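You operate a simulated robot arm through the tools that you are given. There is no shell and no other tool.

You run a simulated robot arm. Do the job below in one go: nothing can be reset, and whatever is moved stays where it is left.

TASK
Empty the stack frame: black and blue boards into the low pink tray, the green one on the grey mat.
Fine: each board stands flat on its standoffs; shut the frame's lid again; other boards stay. Where these are worked on the way, their far stop is far enough and under half their travel is too little: lid of the stack frame.

Only the result counts: the job must be done as asked and must still hold three seconds after the hand-in. Knocking over, shifting, dropping, spilling or breaking anything else fails it. A push-on lid holds only when it is set on centred and level and pressed home; a screw cap is set on level and turned clockwise until tight.

THE ROBOT
A 7-joint arm with a two-finger parallel gripper, fixed in place. Base frame: the origin is at the foot of the arm, x ahead of it, y to its left, z up; the work surface is at about z = 0.75. Units: m, degrees, N and s.
With the tool pointing down near the work surface it reaches from about 0.3 to 0.68 m from the base axis. Its first joint turns from -66.0 to 66.0 degrees. Payload 1.57 kg.
The TCP is the grasp point between the finger pads, 0.03 m short of the fingertips. In the tool frame z runs along the fingers and y along their closing line. The gripper opens to 0.11 m. The fingers are 0.024 m wide and 0.012 m thick; the gripper's body (0.048 by 0.112 m) begins 0.078 m behind the TCP.
Orientation is that of the tool frame in the base frame, as [roll, pitch, yaw] about the fixed x, y, z axes, in that order (R = Rz(yaw) Ry(pitch) Rx(roll)). With the fingers straight down and closing along the base's y, the tool's x points along the base's -x, its y along +y and its z along -z.

THE INTERFACE
- The arm moves only by the tool play_rows. Its argument "commands" is a list that holds one entry, the list of rows, each a list of 6 numbers: the shift along the tool's x, y, z in units of 20 mm (1.0 is 20 mm), then the turn, a rotation vector about the tool's x, y, z in units of 4 degrees (1.0 is 4 degrees). In form: [[[dx, dy, dz, ax, ay, az], ...]]. A call has 1 to 20 rows; each row shifts and turns the commanded pose from where the row before left it, along the tool's axes as they then stand. "claw" is the opening in per cent of the stroke, from 0 (shut) to 100 (fully open), set as the call begins (left out, the last holds). A call with a number of a shift or a turn outside -1 to 1 is refused whole. Rows are played at 5 a second. More than 0.05 m and 8.6 degrees between two rows, or a gripper value outside its range, and nothing of the call is played. A pose out of reach is approached as far as the arm can. The call stops where the force on the tool passes 50 N (or 10 N more than at its start, if that is more) or the arm is blocked; 0.2 s more then pass. The fingers move at their own pace (about 0.108 m/s each) and stop on an object; they squeeze with about 42 N. The grip force told is the motor's: it shows also when the fingers shut on nothing. Time passes only in rows, and 0.2 s behind the last, so rows that do not move let the fingers close. The reply holds the time, the measured pose of the TCP, the force on the tool along the base axes, the opening and the grip force, in the units named above and with some noise, with the torque about the TCP (base axes, N m) and any sound that the robot's microphone picked up, and new pictures: "show" is both (left out), scene, wrist or none.
- Cameras (640 x 400 px; columns grow to the right, rows downward): "scene" is fixed at [0.1669, -0.397, 1.3977]; the picture's right is [0.73, -0.68, 0.00], its down [-0.43, -0.46, -0.78] and it looks along [0.53, 0.57, -0.63] (base axes); focal length 214 px, centre (320, 200). "wrist" rides on the gripper at [0.07, 0.016, -0.141] in the tool frame; the picture's right is [-0.23, 0.97, 0.00], its down [-0.85, -0.20, -0.48] and it looks along [-0.47, -0.11, 0.88] (tool axes); focal length 222 px, centre (320, 200). There is no depth. A picture from a camera that has moved, and an enlarged one, comes with that camera's place and axes in the base frame and with its lens.
- enlarge(camera, box): a new picture of the part [left, top, right, bottom] of that camera's present view, enlarged. It takes no simulated time.
- sign_off(): hands the job in; it is judged then, once.

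Places have to be worked out from the pictures, the camera data and where the tool is seen. Open the gripper and draw the arm clear of the work before you hand the job in, unless the task says otherwise.

The tools are called after "Request:" as a command line: name --argument value ..., lists and objects as JSON in quotes. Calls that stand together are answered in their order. play_rows: Moves the arm, as the interface text tells. Its arguments: {"type":"object","properties":{"commands":{"type":"array"},"claw":{"type":"number"},"show":{"type":"string","enum":["both","scene","wrist","none"]}},"required":["commands"]} The other tools are called the same way: enlarge (camera, box) takes an enlarged picture of a part of a camera's view; sign_off () hands the job in.

At the start:

```text
time: 0.0
position: [0.3289, 0.0358, 1.3121]
ee_rot: [180.0, 0.0, 179.9]
wrist_force: [-0.2, 0.0, 0.0]
moment: [0.0, -0.01, 0.01]
grip_width: 0.1101
gripper_force: 0.0
```

scene: 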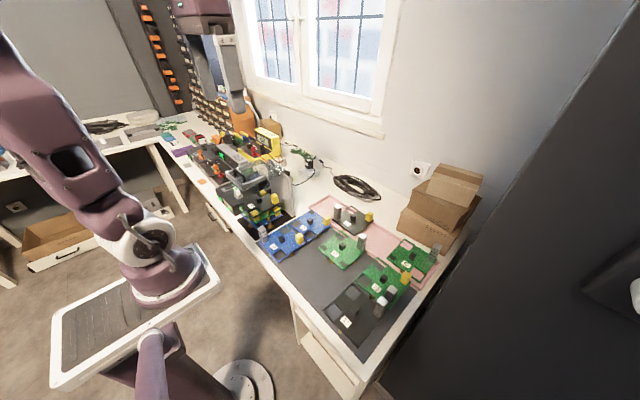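
wrist: 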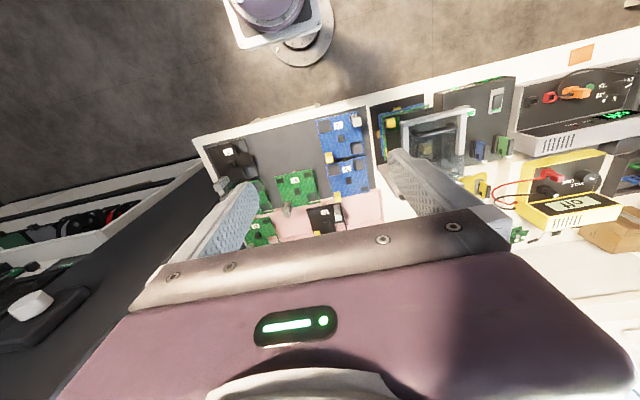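

I start by looking closer at the scene: the stack frame, the tray and the mat, before moving anything.

Request:
enlarge --camera "scene" --box '[210, 150, 310, 240]'

Request:
enlarge --camera "scene" --box '[250, 190, 450, 350]'

Request:
enlarge --camera "wrist" --box '[190, 70, 530, 280]'

```text
4.44 times, centred on (260, 195) of scene
camera zoom: at [0.1669, -0.397, 1.3977], right [0.73, -0.68, 0.0], down [-0.43, -0.46, -0.78], along [0.53, 0.57, -0.63], focal length 953 px, centre (587, 222)
```

zoom: 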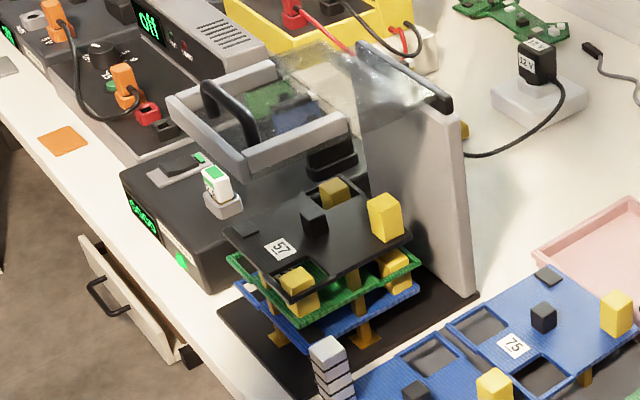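

```text
2.50 times, centred on (350, 270) of scene
camera zoom: at [0.1669, -0.397, 1.3977], right [0.73, -0.68, 0.0], down [-0.43, -0.46, -0.78], along [0.53, 0.57, -0.63], focal length 536 px, centre (245, 25)
```

zoom: 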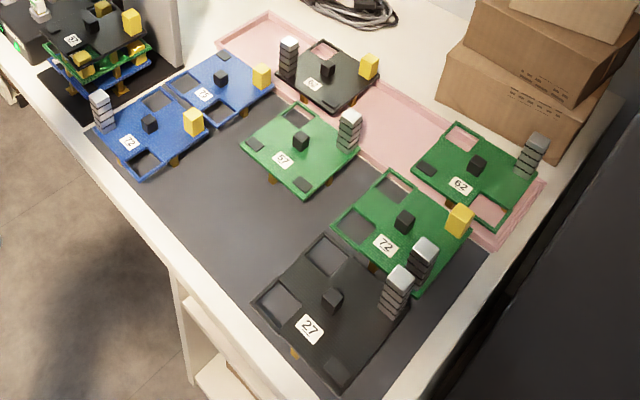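

```text
1.88 times, centred on (360, 175) of wrist
camera zoom: at [0.2588, 0.0539, 1.4535], right [0.23, 0.97, 0.0], down [0.85, -0.2, 0.48], along [0.47, -0.11, -0.88], focal length 418 px, centre (245, 247)
```

zoom: 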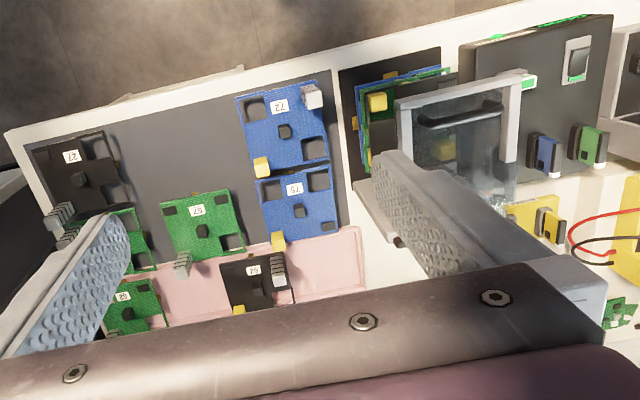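

The stack frame seems to stand at about x 0.36–0.56, y 0.18–0.33 with its lid closed at about z 0.97, hinged at the far wall. I move the hand to the left, staying high, to get a better wrist view of the frame.

Request:
play_rows --commands '[[[0, 1, 0, 0, 0, 0], [0, 1, 0, 0, 0, 0], [0, 1, 0, 0, 0, 0], [0, 1, 0, 0, 0, 0], [0, 1, 0, 0, 0, 0], [0, 1, 0, 0, 0, 0], [0, 1, 0, 0, 0, 0], [0, 1, 0, 0, 0, 0], [0, 1, 0, 0, 0, 0], [0, 0, 0, 0, 0, 0]]]'

```text
time: 2.2
position: [0.3279, 0.2177, 1.3131]
ee_rot: [-180.0, -0.1, 179.9]
wrist_force: [-0.5, 0.4, -0.3]
moment: [0.01, -0.02, 0.01]
grip_width: 0.1099
gripper_force: 0.0
camera wrist: at [0.2595, 0.2345, 1.4539], right [0.23, 0.97, 0.0], down [0.86, -0.2, 0.48], along [0.47, -0.11, -0.88], focal length 222 px, centre (320, 200)
```

scene: 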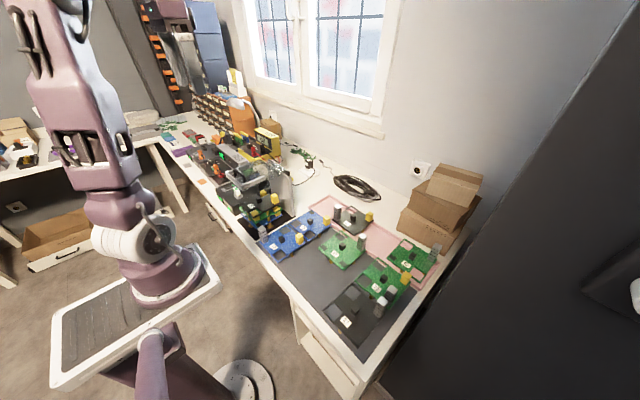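
wrist: 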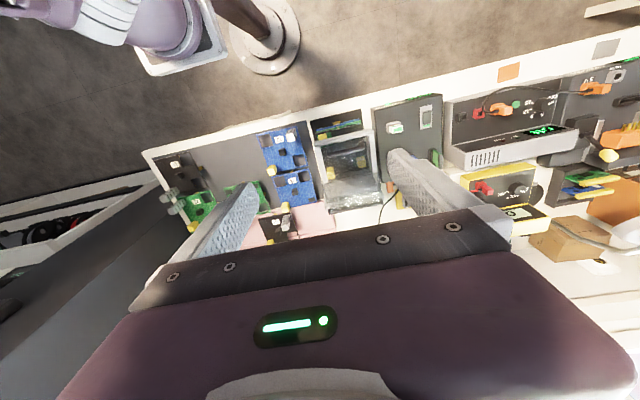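

The frame is now roughly in the middle of the wrist view; I enlarge both views to measure it.

Request:
enlarge --camera "wrist" --box '[290, 80, 450, 220]'

Request:
enlarge --camera "wrist" --box '[140, 100, 340, 240]'

Request:
enlarge --camera "scene" --box '[225, 155, 295, 225]'

```text
2.86 times, centred on (370, 150) of wrist
camera zoom: at [0.2595, 0.2345, 1.4539], right [0.23, 0.97, 0.0], down [0.86, -0.2, 0.48], along [0.47, -0.11, -0.88], focal length 635 px, centre (177, 343)
```

zoom: 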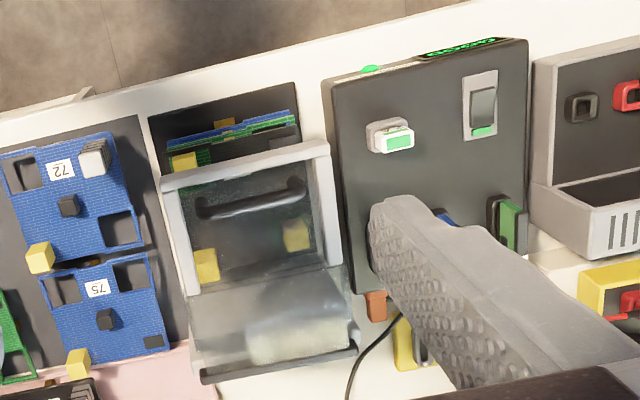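

```text
2.86 times, centred on (240, 170) of wrist
camera zoom: at [0.2595, 0.2345, 1.4539], right [0.23, 0.97, 0.0], down [0.86, -0.2, 0.48], along [0.47, -0.11, -0.88], focal length 635 px, centre (549, 286)
```

zoom: 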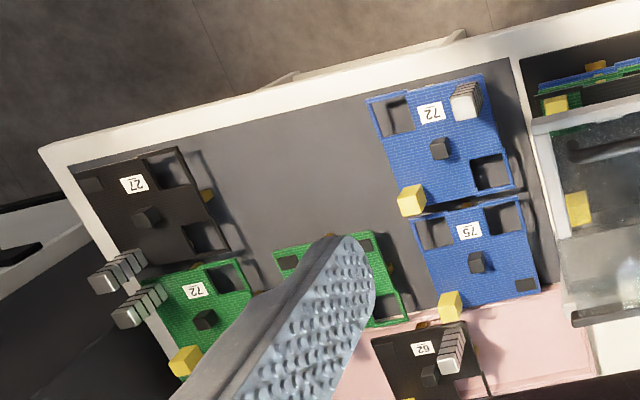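

```text
5.71 times, centred on (260, 190) of scene
camera zoom: at [0.167, -0.397, 1.3977], right [0.73, -0.68, 0.0], down [-0.43, -0.46, -0.78], along [0.53, 0.57, -0.63], focal length 1226 px, centre (663, 257)
```

zoom: 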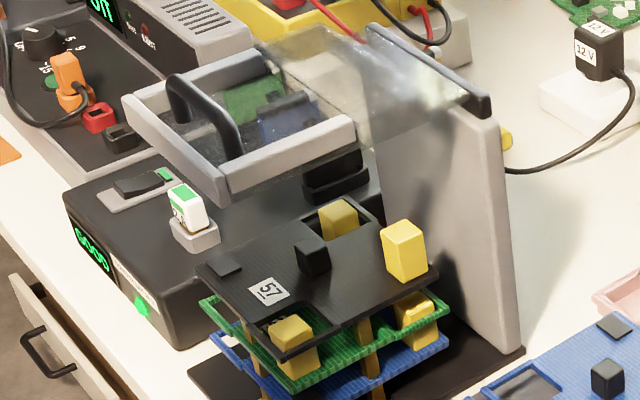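

The lid is a clear panel with grey side bars and a black handle, and the hinge looks like the black rod on the far wall. I back the hand off a little, lower it and tilt it forward to see the frame from the front.

Request:
play_rows --commands '[[[1, 0, 0, 0, 0, 0], [1, 0, 0, 0, 0, 0], [0.5, 0, 1, 0, 0, 0], [0, 0, 1, 0, 0, 0], [0, 0, 1, 0, 0, 0], [0, 0, 1, 0, 0, 0], [0, 0, 1, 0, 0, 0], [0, 0, 1, 0, 0, 0], [0, 0, 1, 0, 0, 0], [0, 0, 1, 0, -0.5, 0], [0, 0, 0, 0, -1, 0], [0, 0, 0, 0, -1, 0], [0, 0, 0, 0, -1, 0], [0, 0, 0, 0, 0, 0]]]'

```text
time: 5.2
position: [0.2778, 0.2143, 1.1524]
ee_rot: [-179.9, 14.2, 179.9]
wrist_force: [0.3, -0.4, 0.3]
moment: [0.0, -0.02, -0.03]
grip_width: 0.11
gripper_force: 0.0
camera wrist: at [0.1762, 0.2322, 1.2723], right [0.22, 0.97, 0.06], down [0.71, -0.2, 0.67], along [0.67, -0.11, -0.74], focal length 222 px, centre (320, 200)
```

scene: 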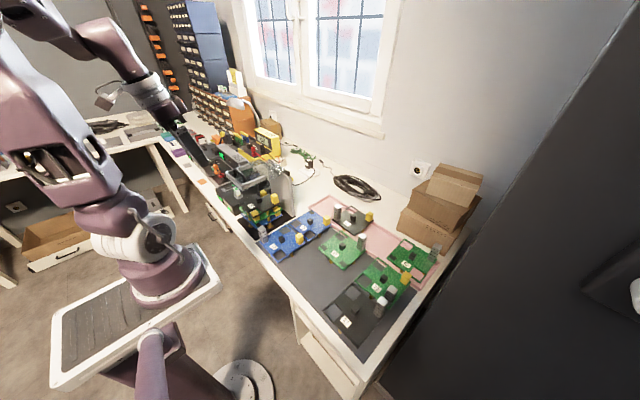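
wrist: 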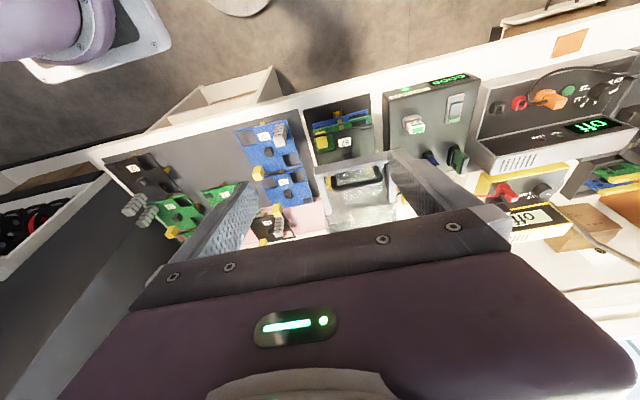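

Now the front of the frame is visible; I enlarge it.

Request:
enlarge --camera "wrist" --box '[290, 80, 420, 230]'

Request:
enlarge --camera "wrist" --box '[80, 90, 330, 250]'

```text
2.67 times, centred on (355, 155) of wrist
camera zoom: at [0.1762, 0.2322, 1.2723], right [0.22, 0.97, 0.06], down [0.71, -0.2, 0.67], along [0.67, -0.11, -0.74], focal length 592 px, centre (227, 320)
```

zoom: 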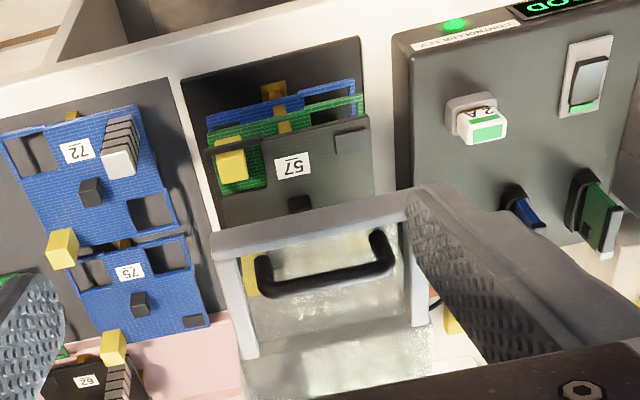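

```text
2.50 times, centred on (205, 170) of wrist
camera zoom: at [0.1762, 0.2322, 1.2723], right [0.22, 0.97, 0.06], down [0.71, -0.2, 0.67], along [0.67, -0.11, -0.74], focal length 555 px, centre (608, 275)
```

zoom: 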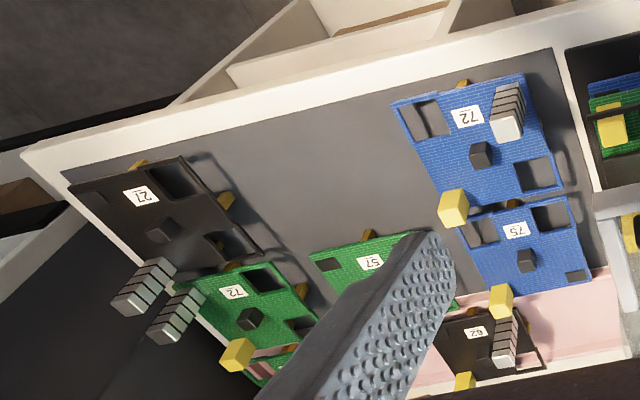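

The lid's front bar looks to be at x≈0.37, z≈0.975–0.995, y≈0.195–0.305, the handle at (0.40, 0.255, 1.00), the hinge near (0.55, 0.97). I plan to hook closed fingers under the front bar and swing it up; first I shut the gripper, centre on y≈0.255 and tilt further.

Request:
play_rows --commands '[[[0, 1, 0, 0, 0, 0], [0, 1, 0, 0, 0, 0], [0, 0, 0, 0, -1, 0], [0, 0, 0, 0, -1, 0], [0, 0, 0, 0, -1, 0], [0, 0, 0, 0, -1, 0], [0, 0, 0, 0, -1, 0], [0, 0, 0, 0, -1, 0], [0, 0, 0, 0, 0, 0]]]' --claw 0

```text
time: 7.2
position: [0.2782, 0.257, 1.1525]
ee_rot: [-180.0, 38.0, 179.9]
wrist_force: [0.1, -0.1, -0.3]
moment: [0.01, -0.04, 0.01]
grip_width: 0.0
gripper_force: 20.8
camera wrist: at [0.1365, 0.2739, 1.2202], right [0.18, 0.97, 0.14], down [0.38, -0.2, 0.9], along [0.91, -0.11, -0.4], focal length 222 px, centre (320, 200)
```

scene: 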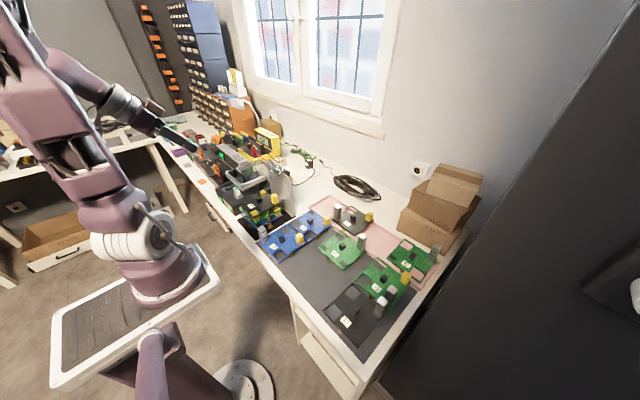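
wrist: 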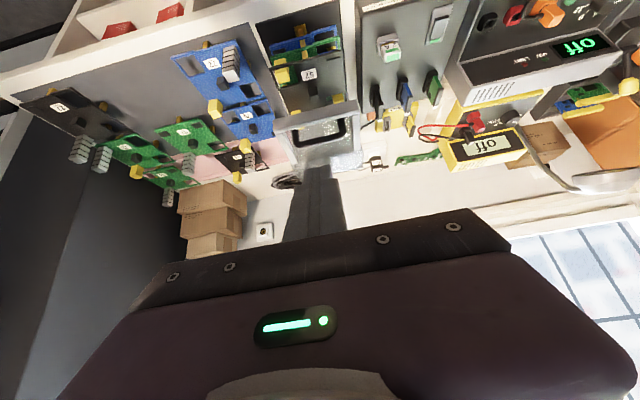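

With the fingers shut I can see the lid from the front; I enlarge it.

Request:
enlarge --camera "wrist" --box '[240, 10, 400, 180]'

Request:
enlarge --camera "wrist" --box '[10, 30, 330, 220]'

```text
2.35 times, centred on (320, 95) of wrist
camera zoom: at [0.1365, 0.2739, 1.2202], right [0.18, 0.97, 0.14], down [0.38, -0.2, 0.9], along [0.91, -0.11, -0.4], focal length 523 px, centre (320, 447)
```

zoom: 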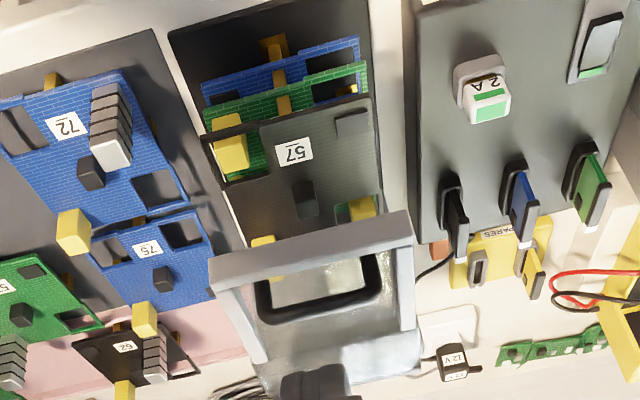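

```text
2.00 times, centred on (170, 125) of wrist
camera zoom: at [0.1365, 0.2739, 1.2202], right [0.18, 0.97, 0.14], down [0.38, -0.2, 0.9], along [0.91, -0.11, -0.4], focal length 444 px, centre (620, 350)
```

zoom: 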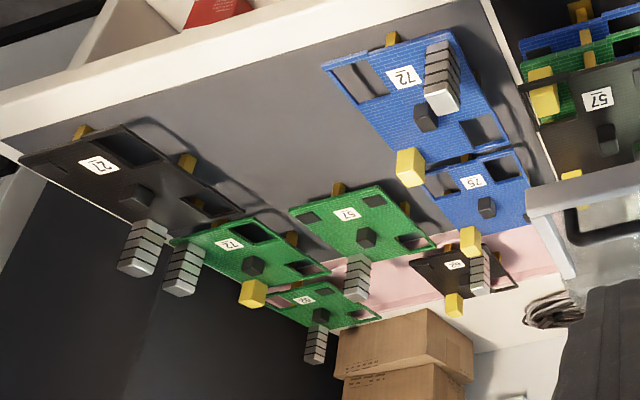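

The lid edge and handle are clear. I tilt further to about 58° and bring the closed fingertips down in front of the lid, still short of it.

Request:
play_rows --commands '[[[0, 0, 0, 0, -1, 0], [0, 0, 0, 0, -1, 0], [0, 0, 0, 0, -1, 0], [0, 0, 0, 0, -1, 0], [0, 0, 0, 0, -1, 0], [0.97, 0, 0.88, 0, 0, 0], [0.97, 0, 0.88, 0, 0, 0], [0.97, 0, 0.88, 0, 0, 0], [0.97, 0, 0.88, 0, 0, 0], [0, 0, 0, 0, 0, 0]]]'

```text
time: 9.4
position: [0.2951, 0.2719, 1.0608]
ee_rot: [-179.8, 58.0, -179.9]
wrist_force: [0.2, 0.1, 0.0]
moment: [0.02, 0.04, 0.0]
grip_width: 0.0
gripper_force: 21.4
out of reach, approached as far as the arm can: row 8, 9
camera wrist: at [0.1392, 0.2898, 1.0757], right [0.12, 0.97, 0.19], down [0.05, -0.2, 0.98], along [0.99, -0.11, -0.07], focal length 222 px, centre (320, 200)
```

scene: 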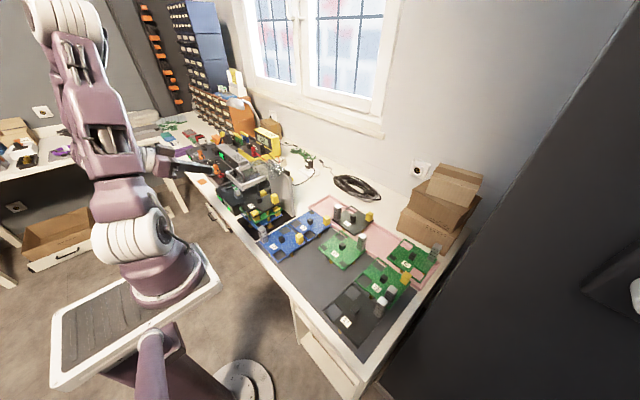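
wrist: 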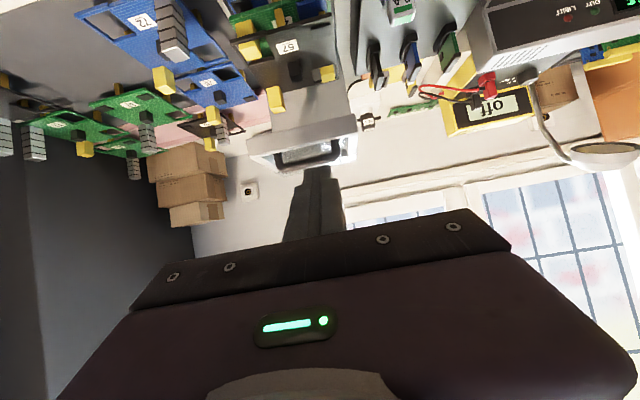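

The arm ran out of reach there because the wrist came too near the base. I tilt back to 50°, and shift a bit to the left (y≈0.28) where the wrist has more room.

Request:
play_rows --commands '[[[0, 0, 0, 0, 1, 0], [0, 0, 0, 0, 1, 0], [0, 0.5, 0, 0, 0, 0], [0, 0, 0, 0, 0, 0], [0, 0, 0, 0, 0, 0]]]' --show "none"

```text
time: 10.6
position: [0.2969, 0.2817, 1.0626]
ee_rot: [-179.9, 50.0, -180.0]
wrist_force: [0.8, -0.2, -1.0]
moment: [0.03, 0.01, 0.0]
grip_width: 0.0
gripper_force: 21.4
```

The command follows the reached pose, now (0.297, 0.282, 1.063) at 50° tilt. I descend in front of the lid to about (0.322, 0.282, 0.937).

Request:
play_rows --commands '[[[0.667, 0, 0.833, 0, 0, 0], [0.667, 0, 0.833, 0, 0, 0], [0.667, 0, 0.833, 0, 0, 0], [0.667, 0, 0.833, 0, 0, 0], [0.667, 0, 0.833, 0, 0, 0], [0.667, 0, 0.833, 0, 0, 0], [0, 0, 0, 0, 0, 0]]]'

```text
time: 12.2
position: [0.3184, 0.2982, 1.001]
ee_rot: [-179.6, 49.8, -179.7]
wrist_force: [-0.8, 0.1, -0.2]
moment: [-0.02, 0.04, 0.03]
grip_width: 0.0002
gripper_force: 21.1
out of reach, approached as far as the arm can: row 3, 4, 5, 6
camera wrist: at [0.1655, 0.3154, 1.038], right [0.15, 0.97, 0.17], down [0.19, -0.2, 0.96], along [0.97, -0.11, -0.21], focal length 222 px, centre (320, 200)
```

scene: 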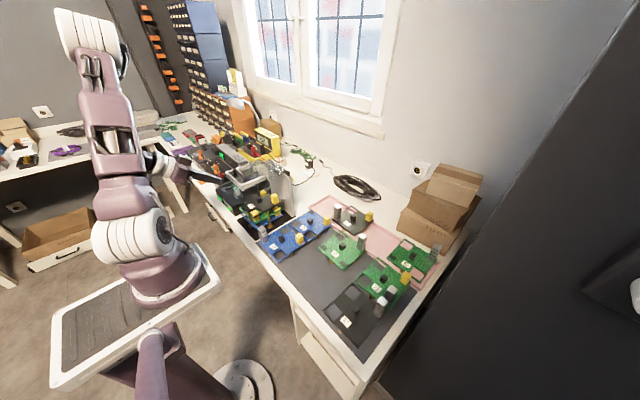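
wrist: 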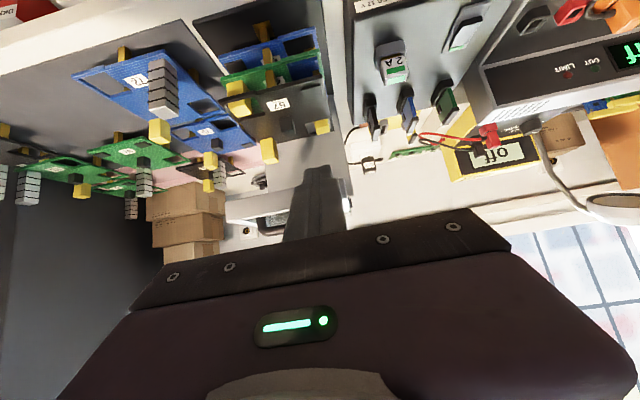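

The close front approach is out of reach, so I will come at the lid from its right (‑y) side instead, where the wrist has room. First I rise straight up and turn the tool back to vertical.

Request:
play_rows --commands '[[[-0.766, 0, -0.643, 0, 0, 0], [-0.766, 0, -0.643, 0, 0, 0], [-0.766, 0, -0.643, 0, 0, 0], [-0.766, 0, -0.643, 0, 0, 0], [-0.766, 0, -0.643, 0, 0, 0], [-0.766, 0, -0.643, 0, 0, 0], [-0.766, 0, -0.643, 0, 0, 0], [0, 0, 0, 0, 1, 0], [0, 0, 0, 0, 1, 0], [0, 0, 0, 0, 1, 0], [0, 0, 0, 0, 1, 0], [0, 0, 0, 0, 1, 0], [0, 0, 0, 0, 1, 0], [0, 0, 0, 0, 1, 0], [0, 0, 0, 0, 1, 0], [0, 0, 0, 0, 1, 0], [0, 0, 0, 0, 1, 0], [0, 0, 0, 0, 1, 0], [0, 0, 0, 0, 1, 0], [0, 0, 0, 0, 0.45, 0]]]' --show "none"

```text
time: 16.4
position: [0.318, 0.2994, 1.1414]
ee_rot: [-180.0, 0.1, 180.0]
wrist_force: [0.1, 0.2, 0.8]
moment: [0.0, -0.01, 0.03]
grip_width: 0.0
gripper_force: 21.5
```

The tool is vertical again at (0.318, 0.299, 1.141). I move over to about (0.39, 0.05), clear of everything, and take pictures of tray and mat on the way.

Request:
play_rows --commands '[[[-0.27, -0.96, 0, 0, 0, 0], [-0.27, -0.96, 0, 0, 0, 0], [-0.27, -0.96, 0, 0, 0, 0], [-0.27, -0.96, 0, 0, 0, 0], [-0.27, -0.96, 0, 0, 0, 0], [-0.27, -0.96, 0, 0, 0, 0], [-0.27, -0.96, 0, 0, 0, 0], [-0.27, -0.96, 0, 0, 0, 0], [-0.27, -0.96, 0, 0, 0, 0], [-0.27, -0.96, 0, 0, 0, 0], [-0.27, -0.96, 0, 0, 0, 0], [-0.27, -0.96, 0, 0, 0, 0], [-0.27, -0.96, 0, 0, 0, 0], [0, 0, 0, 0, 0, 0]]]'

```text
time: 19.4
position: [0.3901, 0.0505, 1.143]
ee_rot: [-180.0, 0.3, 180.0]
wrist_force: [0.1, -0.2, -0.5]
moment: [-0.04, 0.01, -0.01]
grip_width: 0.0001
gripper_force: 21.4
camera wrist: at [0.3198, 0.0689, 1.2829], right [0.23, 0.97, 0.0], down [0.85, -0.2, 0.48], along [0.47, -0.11, -0.88], focal length 222 px, centre (320, 200)
```

scene: 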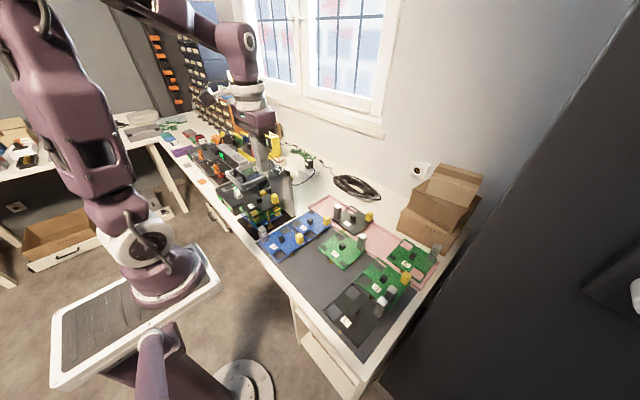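
wrist: 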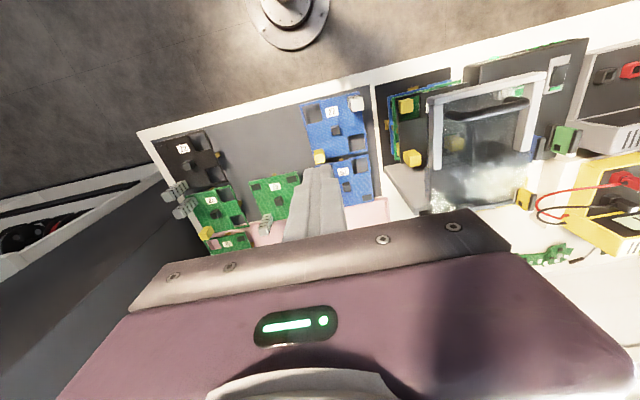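

Next I yaw the tool by −90° so that it can be tilted towards +y.

Request:
play_rows --commands '[[[0, 0, 0, 0, 0, -1], [0, 0, 0, 0, 0, -1], [0, 0, 0, 0, 0, -1], [0, 0, 0, 0, 0, -1], [0, 0, 0, 0, 0, -1], [0, 0, 0, 0, 0, -1], [0, 0, 0, 0, 0, -1], [0, 0, 0, 0, 0, -1], [0, 0, 0, 0, 0, -1], [0, 0, 0, 0, 0, -1], [0, 0, 0, 0, 0, -1], [0, 0, 0, 0, 0, -1], [0, 0, 0, 0, 0, -1], [0, 0, 0, 0, 0, -1], [0, 0, 0, 0, 0, -1], [0, 0, 0, 0, 0, -1], [0, 0, 0, 0, 0, -1], [0, 0, 0, 0, 0, -1], [0, 0, 0, 0, 0, -1], [0, 0, 0, 0, 0, -1]]]' --show "none"

```text
time: 23.6
position: [0.3891, 0.0479, 1.1435]
ee_rot: [-179.8, -0.1, -100.0]
wrist_force: [-0.7, -0.6, -0.5]
moment: [-0.03, -0.01, 0.04]
grip_width: 0.0
gripper_force: 21.4
```

Yaw is −100° as expected (tool x towards −y). I finish the yaw to −90° and tilt the fingers by 48° towards +y.

Request:
play_rows --commands '[[[0, 0, 0, 0, 0, -1], [0, 0, 0, 0, 0, -1], [0, 0, 0, 0, 0, -0.5], [0, 0, 0, 0, -1, 0], [0, 0, 0, 0, -1, 0], [0, 0, 0, 0, -1, 0], [0, 0, 0, 0, -1, 0], [0, 0, 0, 0, -1, 0], [0, 0, 0, 0, -1, 0], [0, 0, 0, 0, -1, 0], [0, 0, 0, 0, -1, 0], [0, 0, 0, 0, -1, 0], [0, 0, 0, 0, -1, 0], [0, 0, 0, 0, -1, 0], [0, 0, 0, 0, -1, 0], [0, 0, 0, 0, 0, 0]]]'

```text
time: 27.0
position: [0.3892, 0.0484, 1.1426]
ee_rot: [-179.6, 48.1, -89.7]
wrist_force: [0.7, 0.8, 0.5]
moment: [0.0, 0.0, -0.01]
grip_width: 0.0002
gripper_force: 21.2
camera wrist: at [0.373, -0.1022, 1.1849], right [-0.97, 0.15, 0.17], down [0.2, 0.22, 0.96], along [0.11, 0.96, -0.24], focal length 222 px, centre (320, 200)
```

scene: 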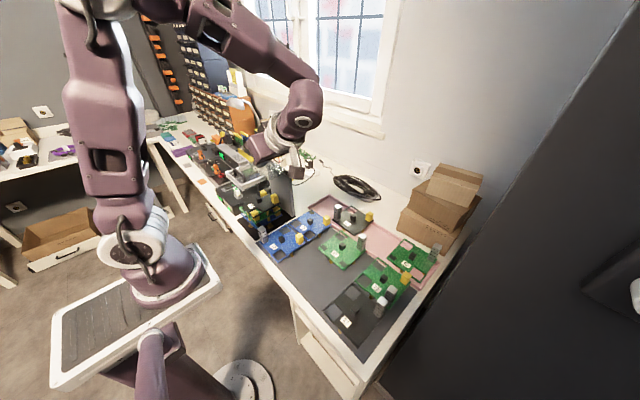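
wrist: 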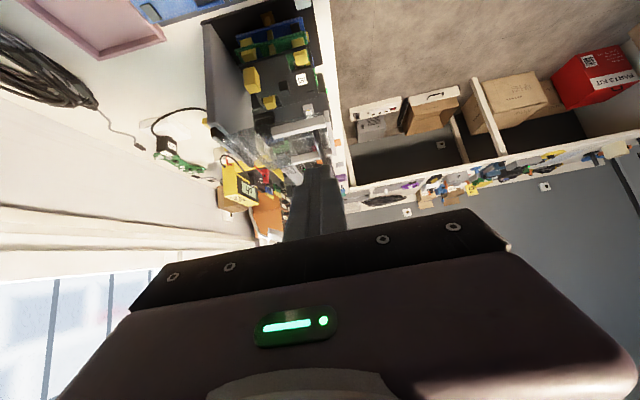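

This view (upside down) shows the frame from its right side; I enlarge it.

Request:
enlarge --camera "wrist" --box '[180, 0, 350, 200]'

```text
2.00 times, centred on (265, 100) of wrist
camera zoom: at [0.373, -0.1022, 1.1849], right [-0.97, 0.15, 0.17], down [0.2, 0.22, 0.96], along [0.11, 0.96, -0.24], focal length 444 px, centre (430, 400)
```

zoom: 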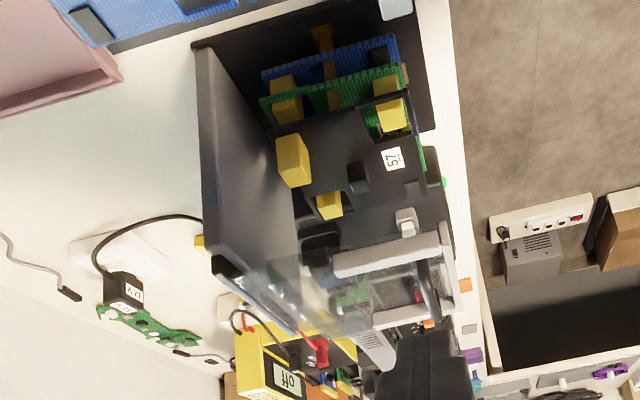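

The lid looks level and free along its right side bar. I descend to bring the closed fingertips just outside and below the side bar, at x≈0.39, tip around y 0.15, z 0.915.

Request:
play_rows --commands '[[[0.505, 0, 0.993, 0, 0, 0], [0.505, 0, 0.993, 0, 0, 0], [0.505, 0, 0.993, 0, 0, 0], [0.505, 0, 0.993, 0, 0, 0], [0.505, 0, 0.993, 0, 0, 0], [0.505, 0, 0.993, 0, 0, 0], [0.505, 0, 0.993, 0, 0, 0], [0.505, 0, 0.993, 0, 0, 0], [0.505, 0, 0.993, 0, 0, 0], [0.505, 0, 0.993, 0, 0, 0], [0, 0, 0, 0, 0, 0]]]'

```text
time: 29.4
position: [0.3899, 0.1302, 0.9335]
ee_rot: [-179.7, 48.0, -89.7]
wrist_force: [-1.1, -0.4, -0.1]
moment: [0.02, 0.03, -0.03]
grip_width: 0.0
gripper_force: 21.3
camera wrist: at [0.3742, -0.0211, 0.9762], right [-0.97, 0.15, 0.17], down [0.2, 0.22, 0.96], along [0.11, 0.96, -0.24], focal length 222 px, centre (320, 200)
```

scene: 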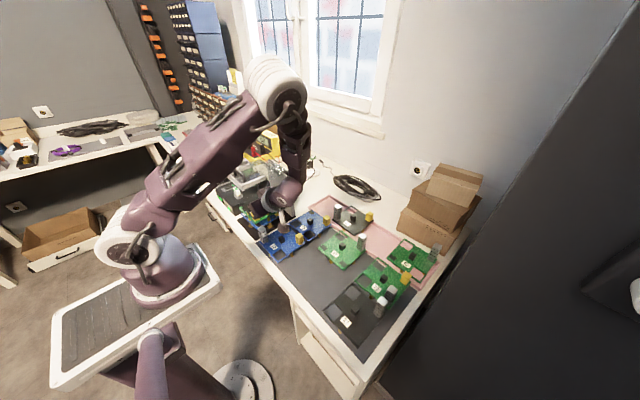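
wrist: 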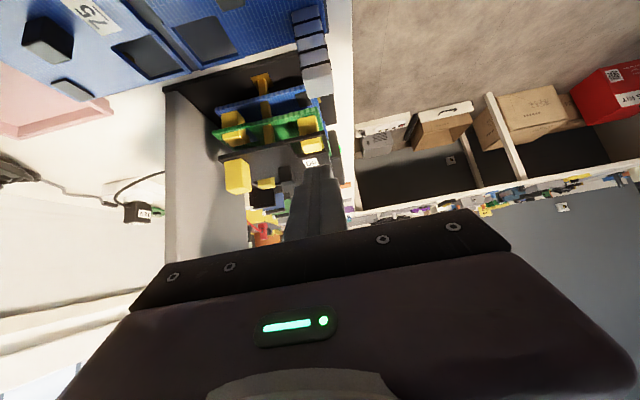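

Reached (0.390, 0.130, 0.934). I check clearance between finger and lid in enlarged views before pushing in.

Request:
enlarge --camera "scene" --box '[215, 140, 325, 240]'

Request:
enlarge --camera "wrist" --box '[160, 50, 360, 250]'

```text
4.00 times, centred on (270, 190) of scene
camera zoom: at [0.1669, -0.397, 1.3977], right [0.73, -0.68, 0.0], down [-0.43, -0.46, -0.78], along [0.53, 0.57, -0.63], focal length 858 px, centre (520, 240)
```

zoom: 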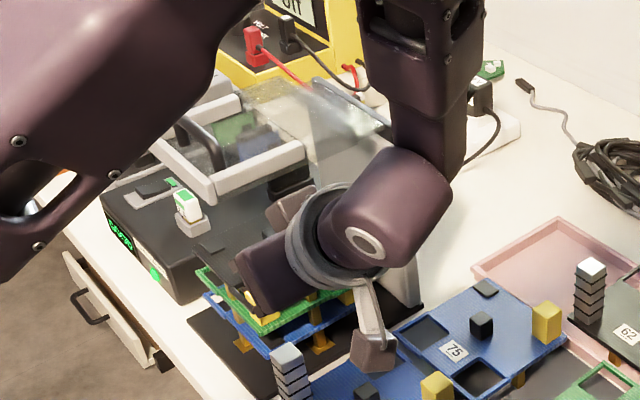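

```text
2.00 times, centred on (260, 150) of wrist
camera zoom: at [0.3742, -0.0211, 0.9762], right [-0.97, 0.15, 0.17], down [0.2, 0.22, 0.96], along [0.11, 0.96, -0.24], focal length 444 px, centre (440, 300)
```

zoom: 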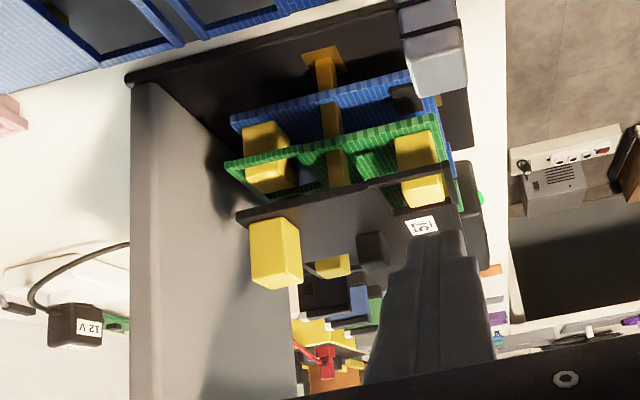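

The way in under the side bar looks clear. I push the closed fingers 75 mm in the +y direction, under the lid.

Request:
play_rows --commands '[[[-0.502, 0, 0.557, 0, 0, 0], [-0.502, 0, 0.557, 0, 0, 0], [-0.502, 0, 0.557, 0, 0, 0], [-0.502, 0, 0.557, 0, 0, 0], [-0.502, 0, 0.557, 0, 0, 0], [0, 0, 0, 0, 0, 0]]]'

```text
time: 30.8
position: [0.3911, 0.205, 0.9345]
ee_rot: [-179.7, 48.0, -89.7]
wrist_force: [0.9, 0.1, 0.0]
moment: [0.0, 0.02, -0.02]
grip_width: 0.0001
gripper_force: 21.3
camera wrist: at [0.3751, 0.055, 0.9765], right [-0.97, 0.15, 0.17], down [0.2, 0.22, 0.96], along [0.11, 0.96, -0.24], focal length 222 px, centre (320, 200)
```

scene: 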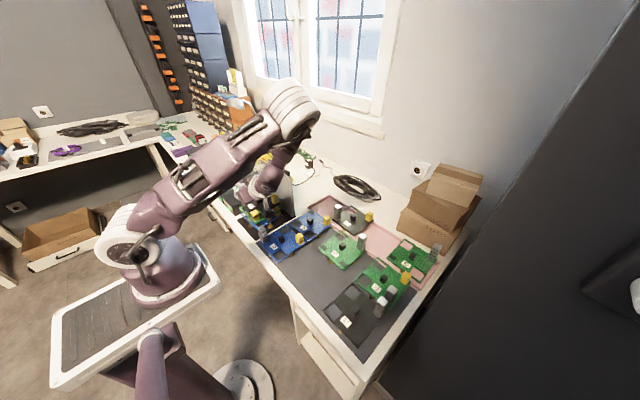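
wrist: 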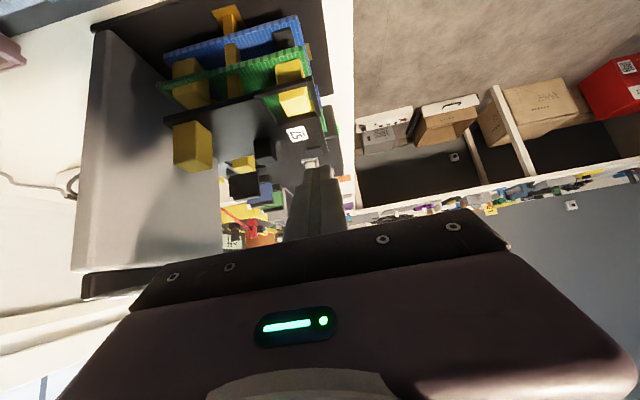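

The fingers are under the lid without contact. I now lift straight up by 40 mm in small steps and watch the force.

Request:
play_rows --commands '[[[-0.372, 0, -0.335, 0, 0, 0], [-0.372, 0, -0.335, 0, 0, 0], [-0.372, 0, -0.335, 0, 0, 0], [-0.372, 0, -0.335, 0, 0, 0], [0, 0, 0, 0, 0, 0]]]'

```text
time: 32.0
position: [0.3896, 0.2039, 0.9749]
ee_rot: [-179.7, 47.9, -89.8]
wrist_force: [0.5, -2.1, -2.0]
moment: [0.03, 0.01, 0.0]
grip_width: 0.0001
gripper_force: 20.8
camera wrist: at [0.374, 0.0536, 1.0175], right [-0.97, 0.15, 0.17], down [0.2, 0.22, 0.96], along [0.11, 0.96, -0.24], focal length 222 px, centre (320, 200)
```

scene: 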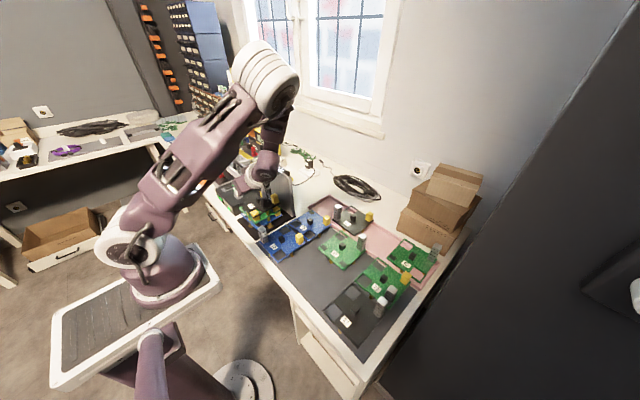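
wrist: 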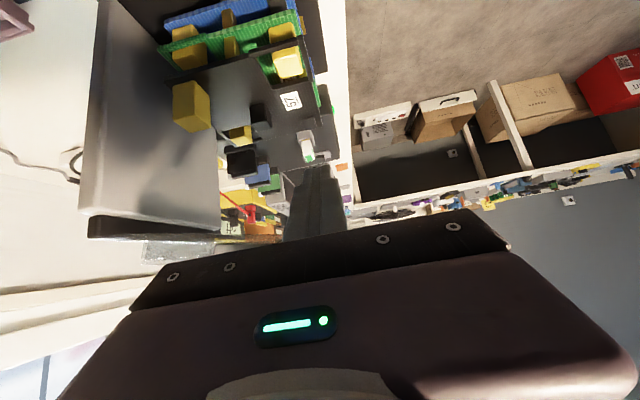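

A 2 N load shows the lid is being lifted. I continue along the arc: up with a little +x.

Request:
play_rows --commands '[[[-0.5, -0.15, -0.45, 0, 0, 0], [-0.5, -0.15, -0.45, 0, 0, 0], [-0.5, -0.2, -0.45, 0, 0, 0], [-0.5, -0.25, -0.45, 0, 0, 0], [0, 0, 0, 0, 0, 0]]]'

Request:
enlarge --camera "scene" --box '[210, 130, 320, 230]'

```text
time: 33.2
position: [0.4052, 0.2031, 1.0296]
ee_rot: [-179.7, 48.0, -89.9]
wrist_force: [-0.7, -0.9, 0.4]
moment: [0.05, -0.01, -0.02]
grip_width: 0.0
gripper_force: 21.9
camera wrist: at [0.389, 0.0532, 1.0707], right [-0.97, 0.15, 0.17], down [0.2, 0.22, 0.96], along [0.11, 0.96, -0.24], focal length 222 px, centre (320, 200)
```

scene: 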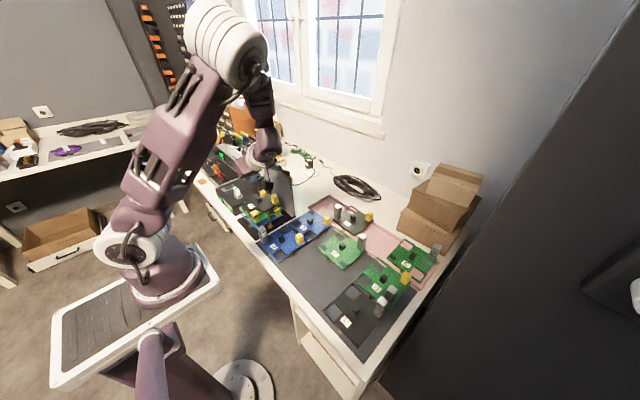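
wrist: 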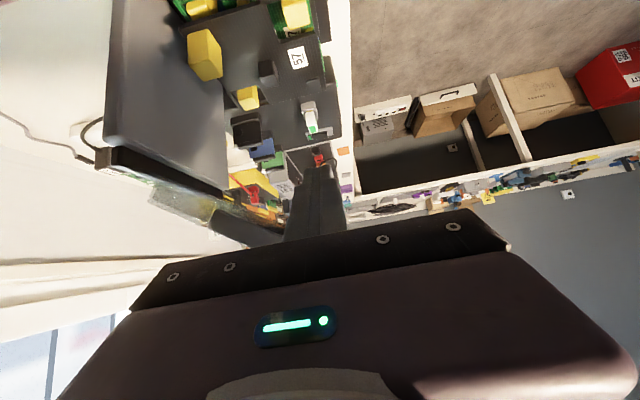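

```text
4.00 times, centred on (265, 180) of scene
camera zoom: at [0.1669, -0.397, 1.3977], right [0.73, -0.68, 0.0], down [-0.43, -0.46, -0.78], along [0.53, 0.57, -0.63], focal length 858 px, centre (540, 280)
```

zoom: 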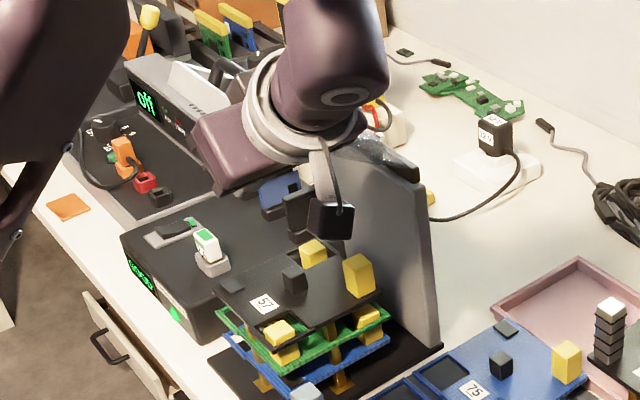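

The lid is moving up with the finger. I continue the arc towards about 60°.

Request:
play_rows --commands '[[[-0.58, -0.5, -0.52, 0, 0, 0], [-0.58, -0.6, -0.52, 0, 0, 0], [-0.58, -0.65, -0.52, 0, 0, 0], [-0.58, -0.75, -0.52, 0, 0, 0], [0, 0, 0, 0, 0, 0]]]'

Request:
enlarge --camera "scene" --box '[210, 110, 320, 210]'

```text
time: 34.4
position: [0.4552, 0.206, 1.0918]
ee_rot: [-179.7, 48.0, -89.8]
wrist_force: [-0.5, 0.2, 0.0]
moment: [-0.01, -0.01, 0.01]
grip_width: 0.0
gripper_force: 21.5
camera wrist: at [0.4387, 0.0552, 1.1332], right [-0.97, 0.15, 0.17], down [0.2, 0.22, 0.96], along [0.11, 0.96, -0.24], focal length 222 px, centre (320, 200)
```

scene: 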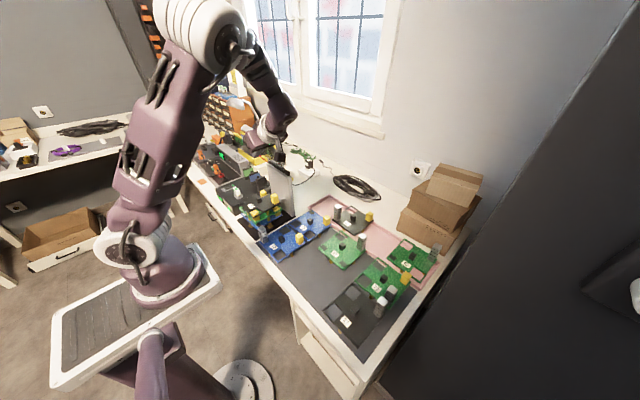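
wrist: 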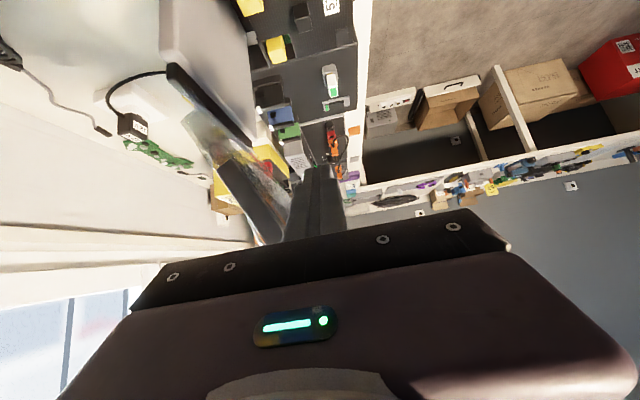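

```text
4.00 times, centred on (265, 160) of scene
camera zoom: at [0.1669, -0.397, 1.3977], right [0.73, -0.68, 0.0], down [-0.43, -0.46, -0.78], along [0.53, 0.57, -0.63], focal length 858 px, centre (540, 360)
```

zoom: 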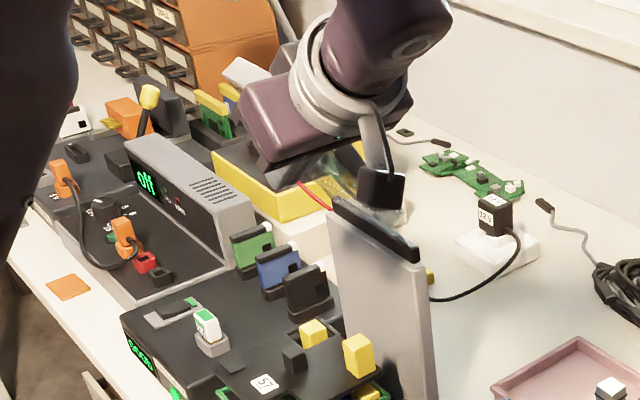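

The lid is now at around 60°. I keep pushing on in +x with less rise, towards vertical and beyond.

Request:
play_rows --commands '[[[-0.35, -0.7, -0.32, 0, 0, 0], [-0.3, -0.75, -0.27, 0, 0, 0], [-0.22, -0.75, -0.2, 0, 0, 0], [-0.15, -0.75, -0.13, 0, 0, 0], [-0.08, -0.8, -0.07, 0, 0, 0], [0, 0, 0, 0, 0, 0]]]'

Request:
enlarge --camera "scene" --box '[220, 100, 330, 200]'

```text
time: 35.8
position: [0.5285, 0.2048, 1.1195]
ee_rot: [-179.7, 48.0, -89.8]
wrist_force: [0.1, 0.7, -0.7]
moment: [0.02, -0.02, -0.01]
grip_width: 0.0
gripper_force: 21.6
camera wrist: at [0.5118, 0.0539, 1.1619], right [-0.97, 0.15, 0.17], down [0.2, 0.22, 0.96], along [0.11, 0.96, -0.24], focal length 222 px, centre (320, 200)
```

scene: 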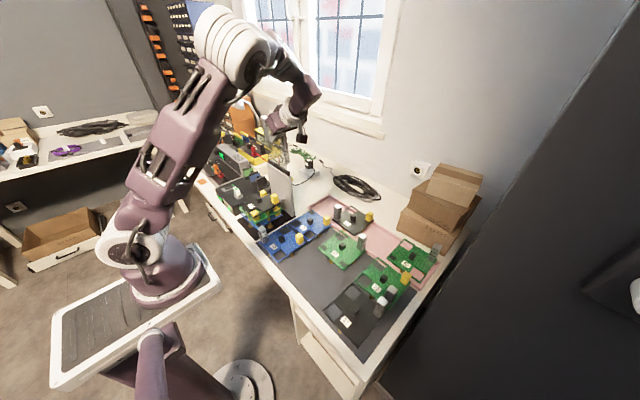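
wrist: 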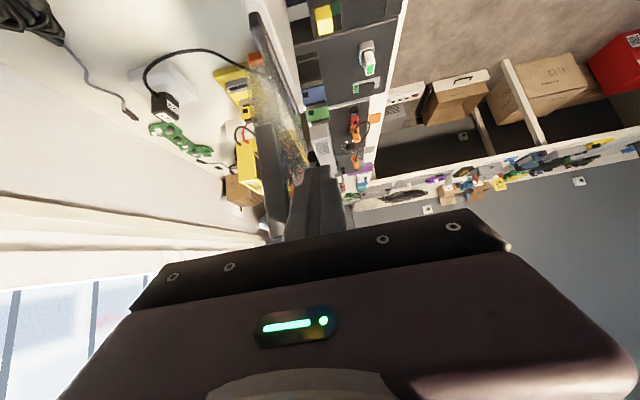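

```text
4.00 times, centred on (275, 150) of scene
camera zoom: at [0.167, -0.397, 1.3977], right [0.73, -0.68, 0.0], down [-0.43, -0.46, -0.78], along [0.53, 0.57, -0.63], focal length 858 px, centre (500, 400)
```

zoom: 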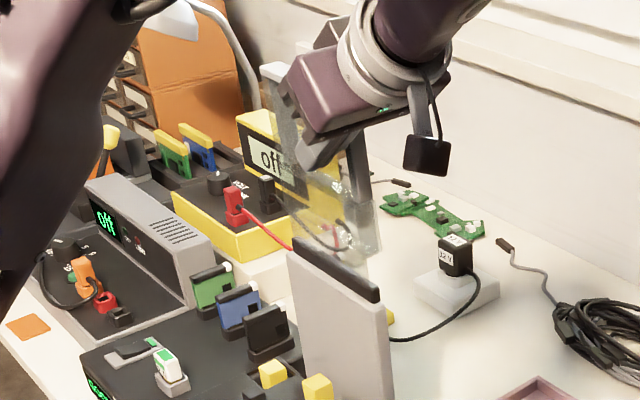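

The lid stands near vertical now. I push on in +x in 10 mm steps to its far stop.

Request:
play_rows --commands '[[[0, -0.5, 0, 0, 0, 0], [0, -0.5, 0, 0, 0, 0], [0, -0.5, 0, 0, 0, 0], [0, 0, 0, 0, 0, 0]]]'

Request:
enlarge --camera "scene" --box '[220, 100, 330, 200]'

```text
time: 36.8
position: [0.5595, 0.2036, 1.1209]
ee_rot: [-179.7, 47.9, -89.8]
wrist_force: [-0.7, 0.1, 0.7]
moment: [0.01, -0.02, -0.04]
grip_width: 0.0001
gripper_force: 21.4
camera wrist: at [0.5424, 0.0536, 1.1624], right [-0.97, 0.15, 0.17], down [0.2, 0.22, 0.96], along [0.11, 0.96, -0.24], focal length 222 px, centre (320, 200)
```

scene: 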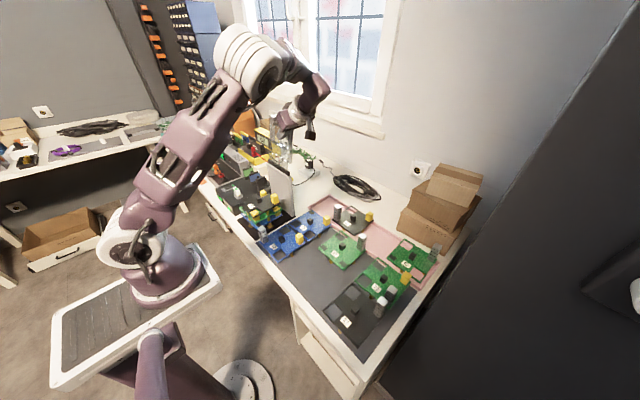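
wrist: 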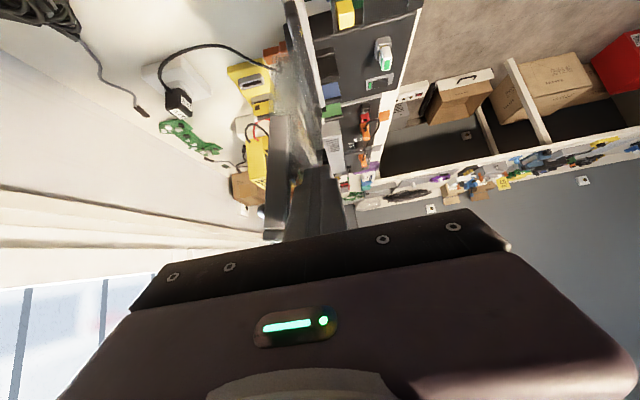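

```text
4.00 times, centred on (275, 150) of scene
camera zoom: at [0.1669, -0.397, 1.3977], right [0.73, -0.68, 0.0], down [-0.43, -0.46, -0.78], along [0.53, 0.57, -0.63], focal length 858 px, centre (500, 400)
```

zoom: 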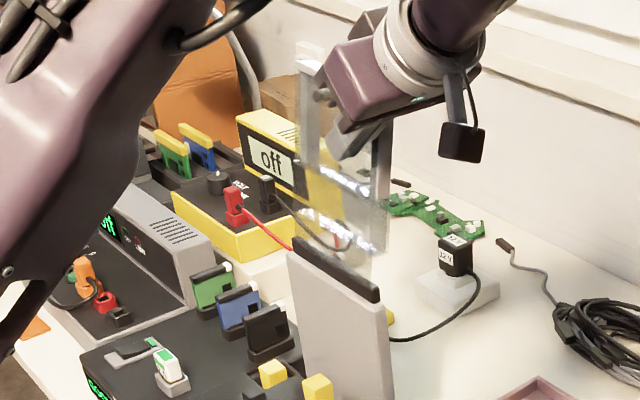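

Still no stop felt; I go on pushing in +x.

Request:
play_rows --commands '[[[0, -0.4, 0, 0, 0, 0], [0, -0.4, 0, 0, 0, 0], [0, -0.4, 0, 0, 0, 0], [0, -0.4, 0, 0, 0, 0], [0, 0, 0, 0, 0, 0]]]'

Request:
enlarge --camera "scene" --box '[220, 100, 330, 200]'

```text
time: 37.6
position: [0.5715, 0.203, 1.1202]
ee_rot: [178.9, 48.0, -89.9]
wrist_force: [-20.8, -14.0, 16.7]
moment: [-0.13, 0.42, 0.14]
grip_width: 0.0
gripper_force: 21.6
stopped in row 3: the force on the tool passed its limit at 58 N (the readings are from after the stop); the commanded pose is now the measured one
camera wrist: at [0.5589, 0.0522, 1.1636], right [-0.97, 0.14, 0.18], down [0.21, 0.22, 0.95], along [0.09, 0.97, -0.24], focal length 222 px, centre (320, 200)
```

scene: 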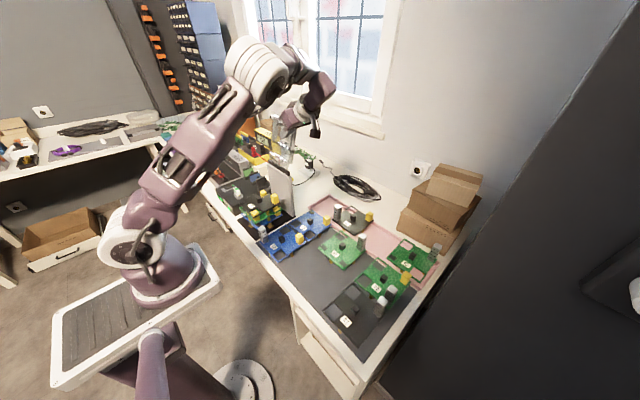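
wrist: 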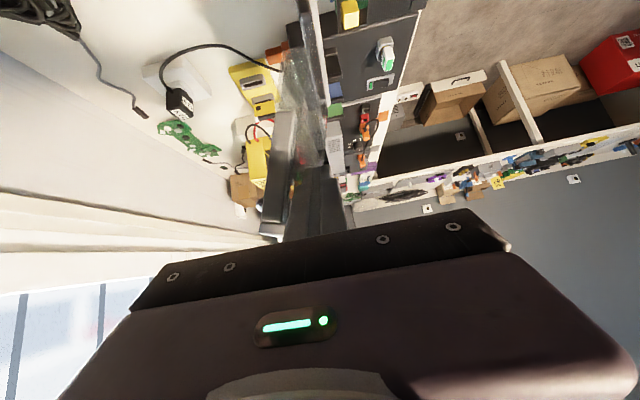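

```text
4.00 times, centred on (275, 150) of scene
camera zoom: at [0.166, -0.3976, 1.3977], right [0.73, -0.68, 0.0], down [-0.43, -0.46, -0.78], along [0.53, 0.57, -0.62], focal length 858 px, centre (500, 400)
```

zoom: 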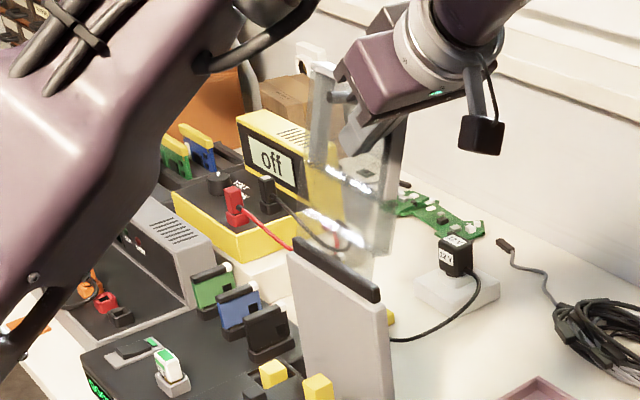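

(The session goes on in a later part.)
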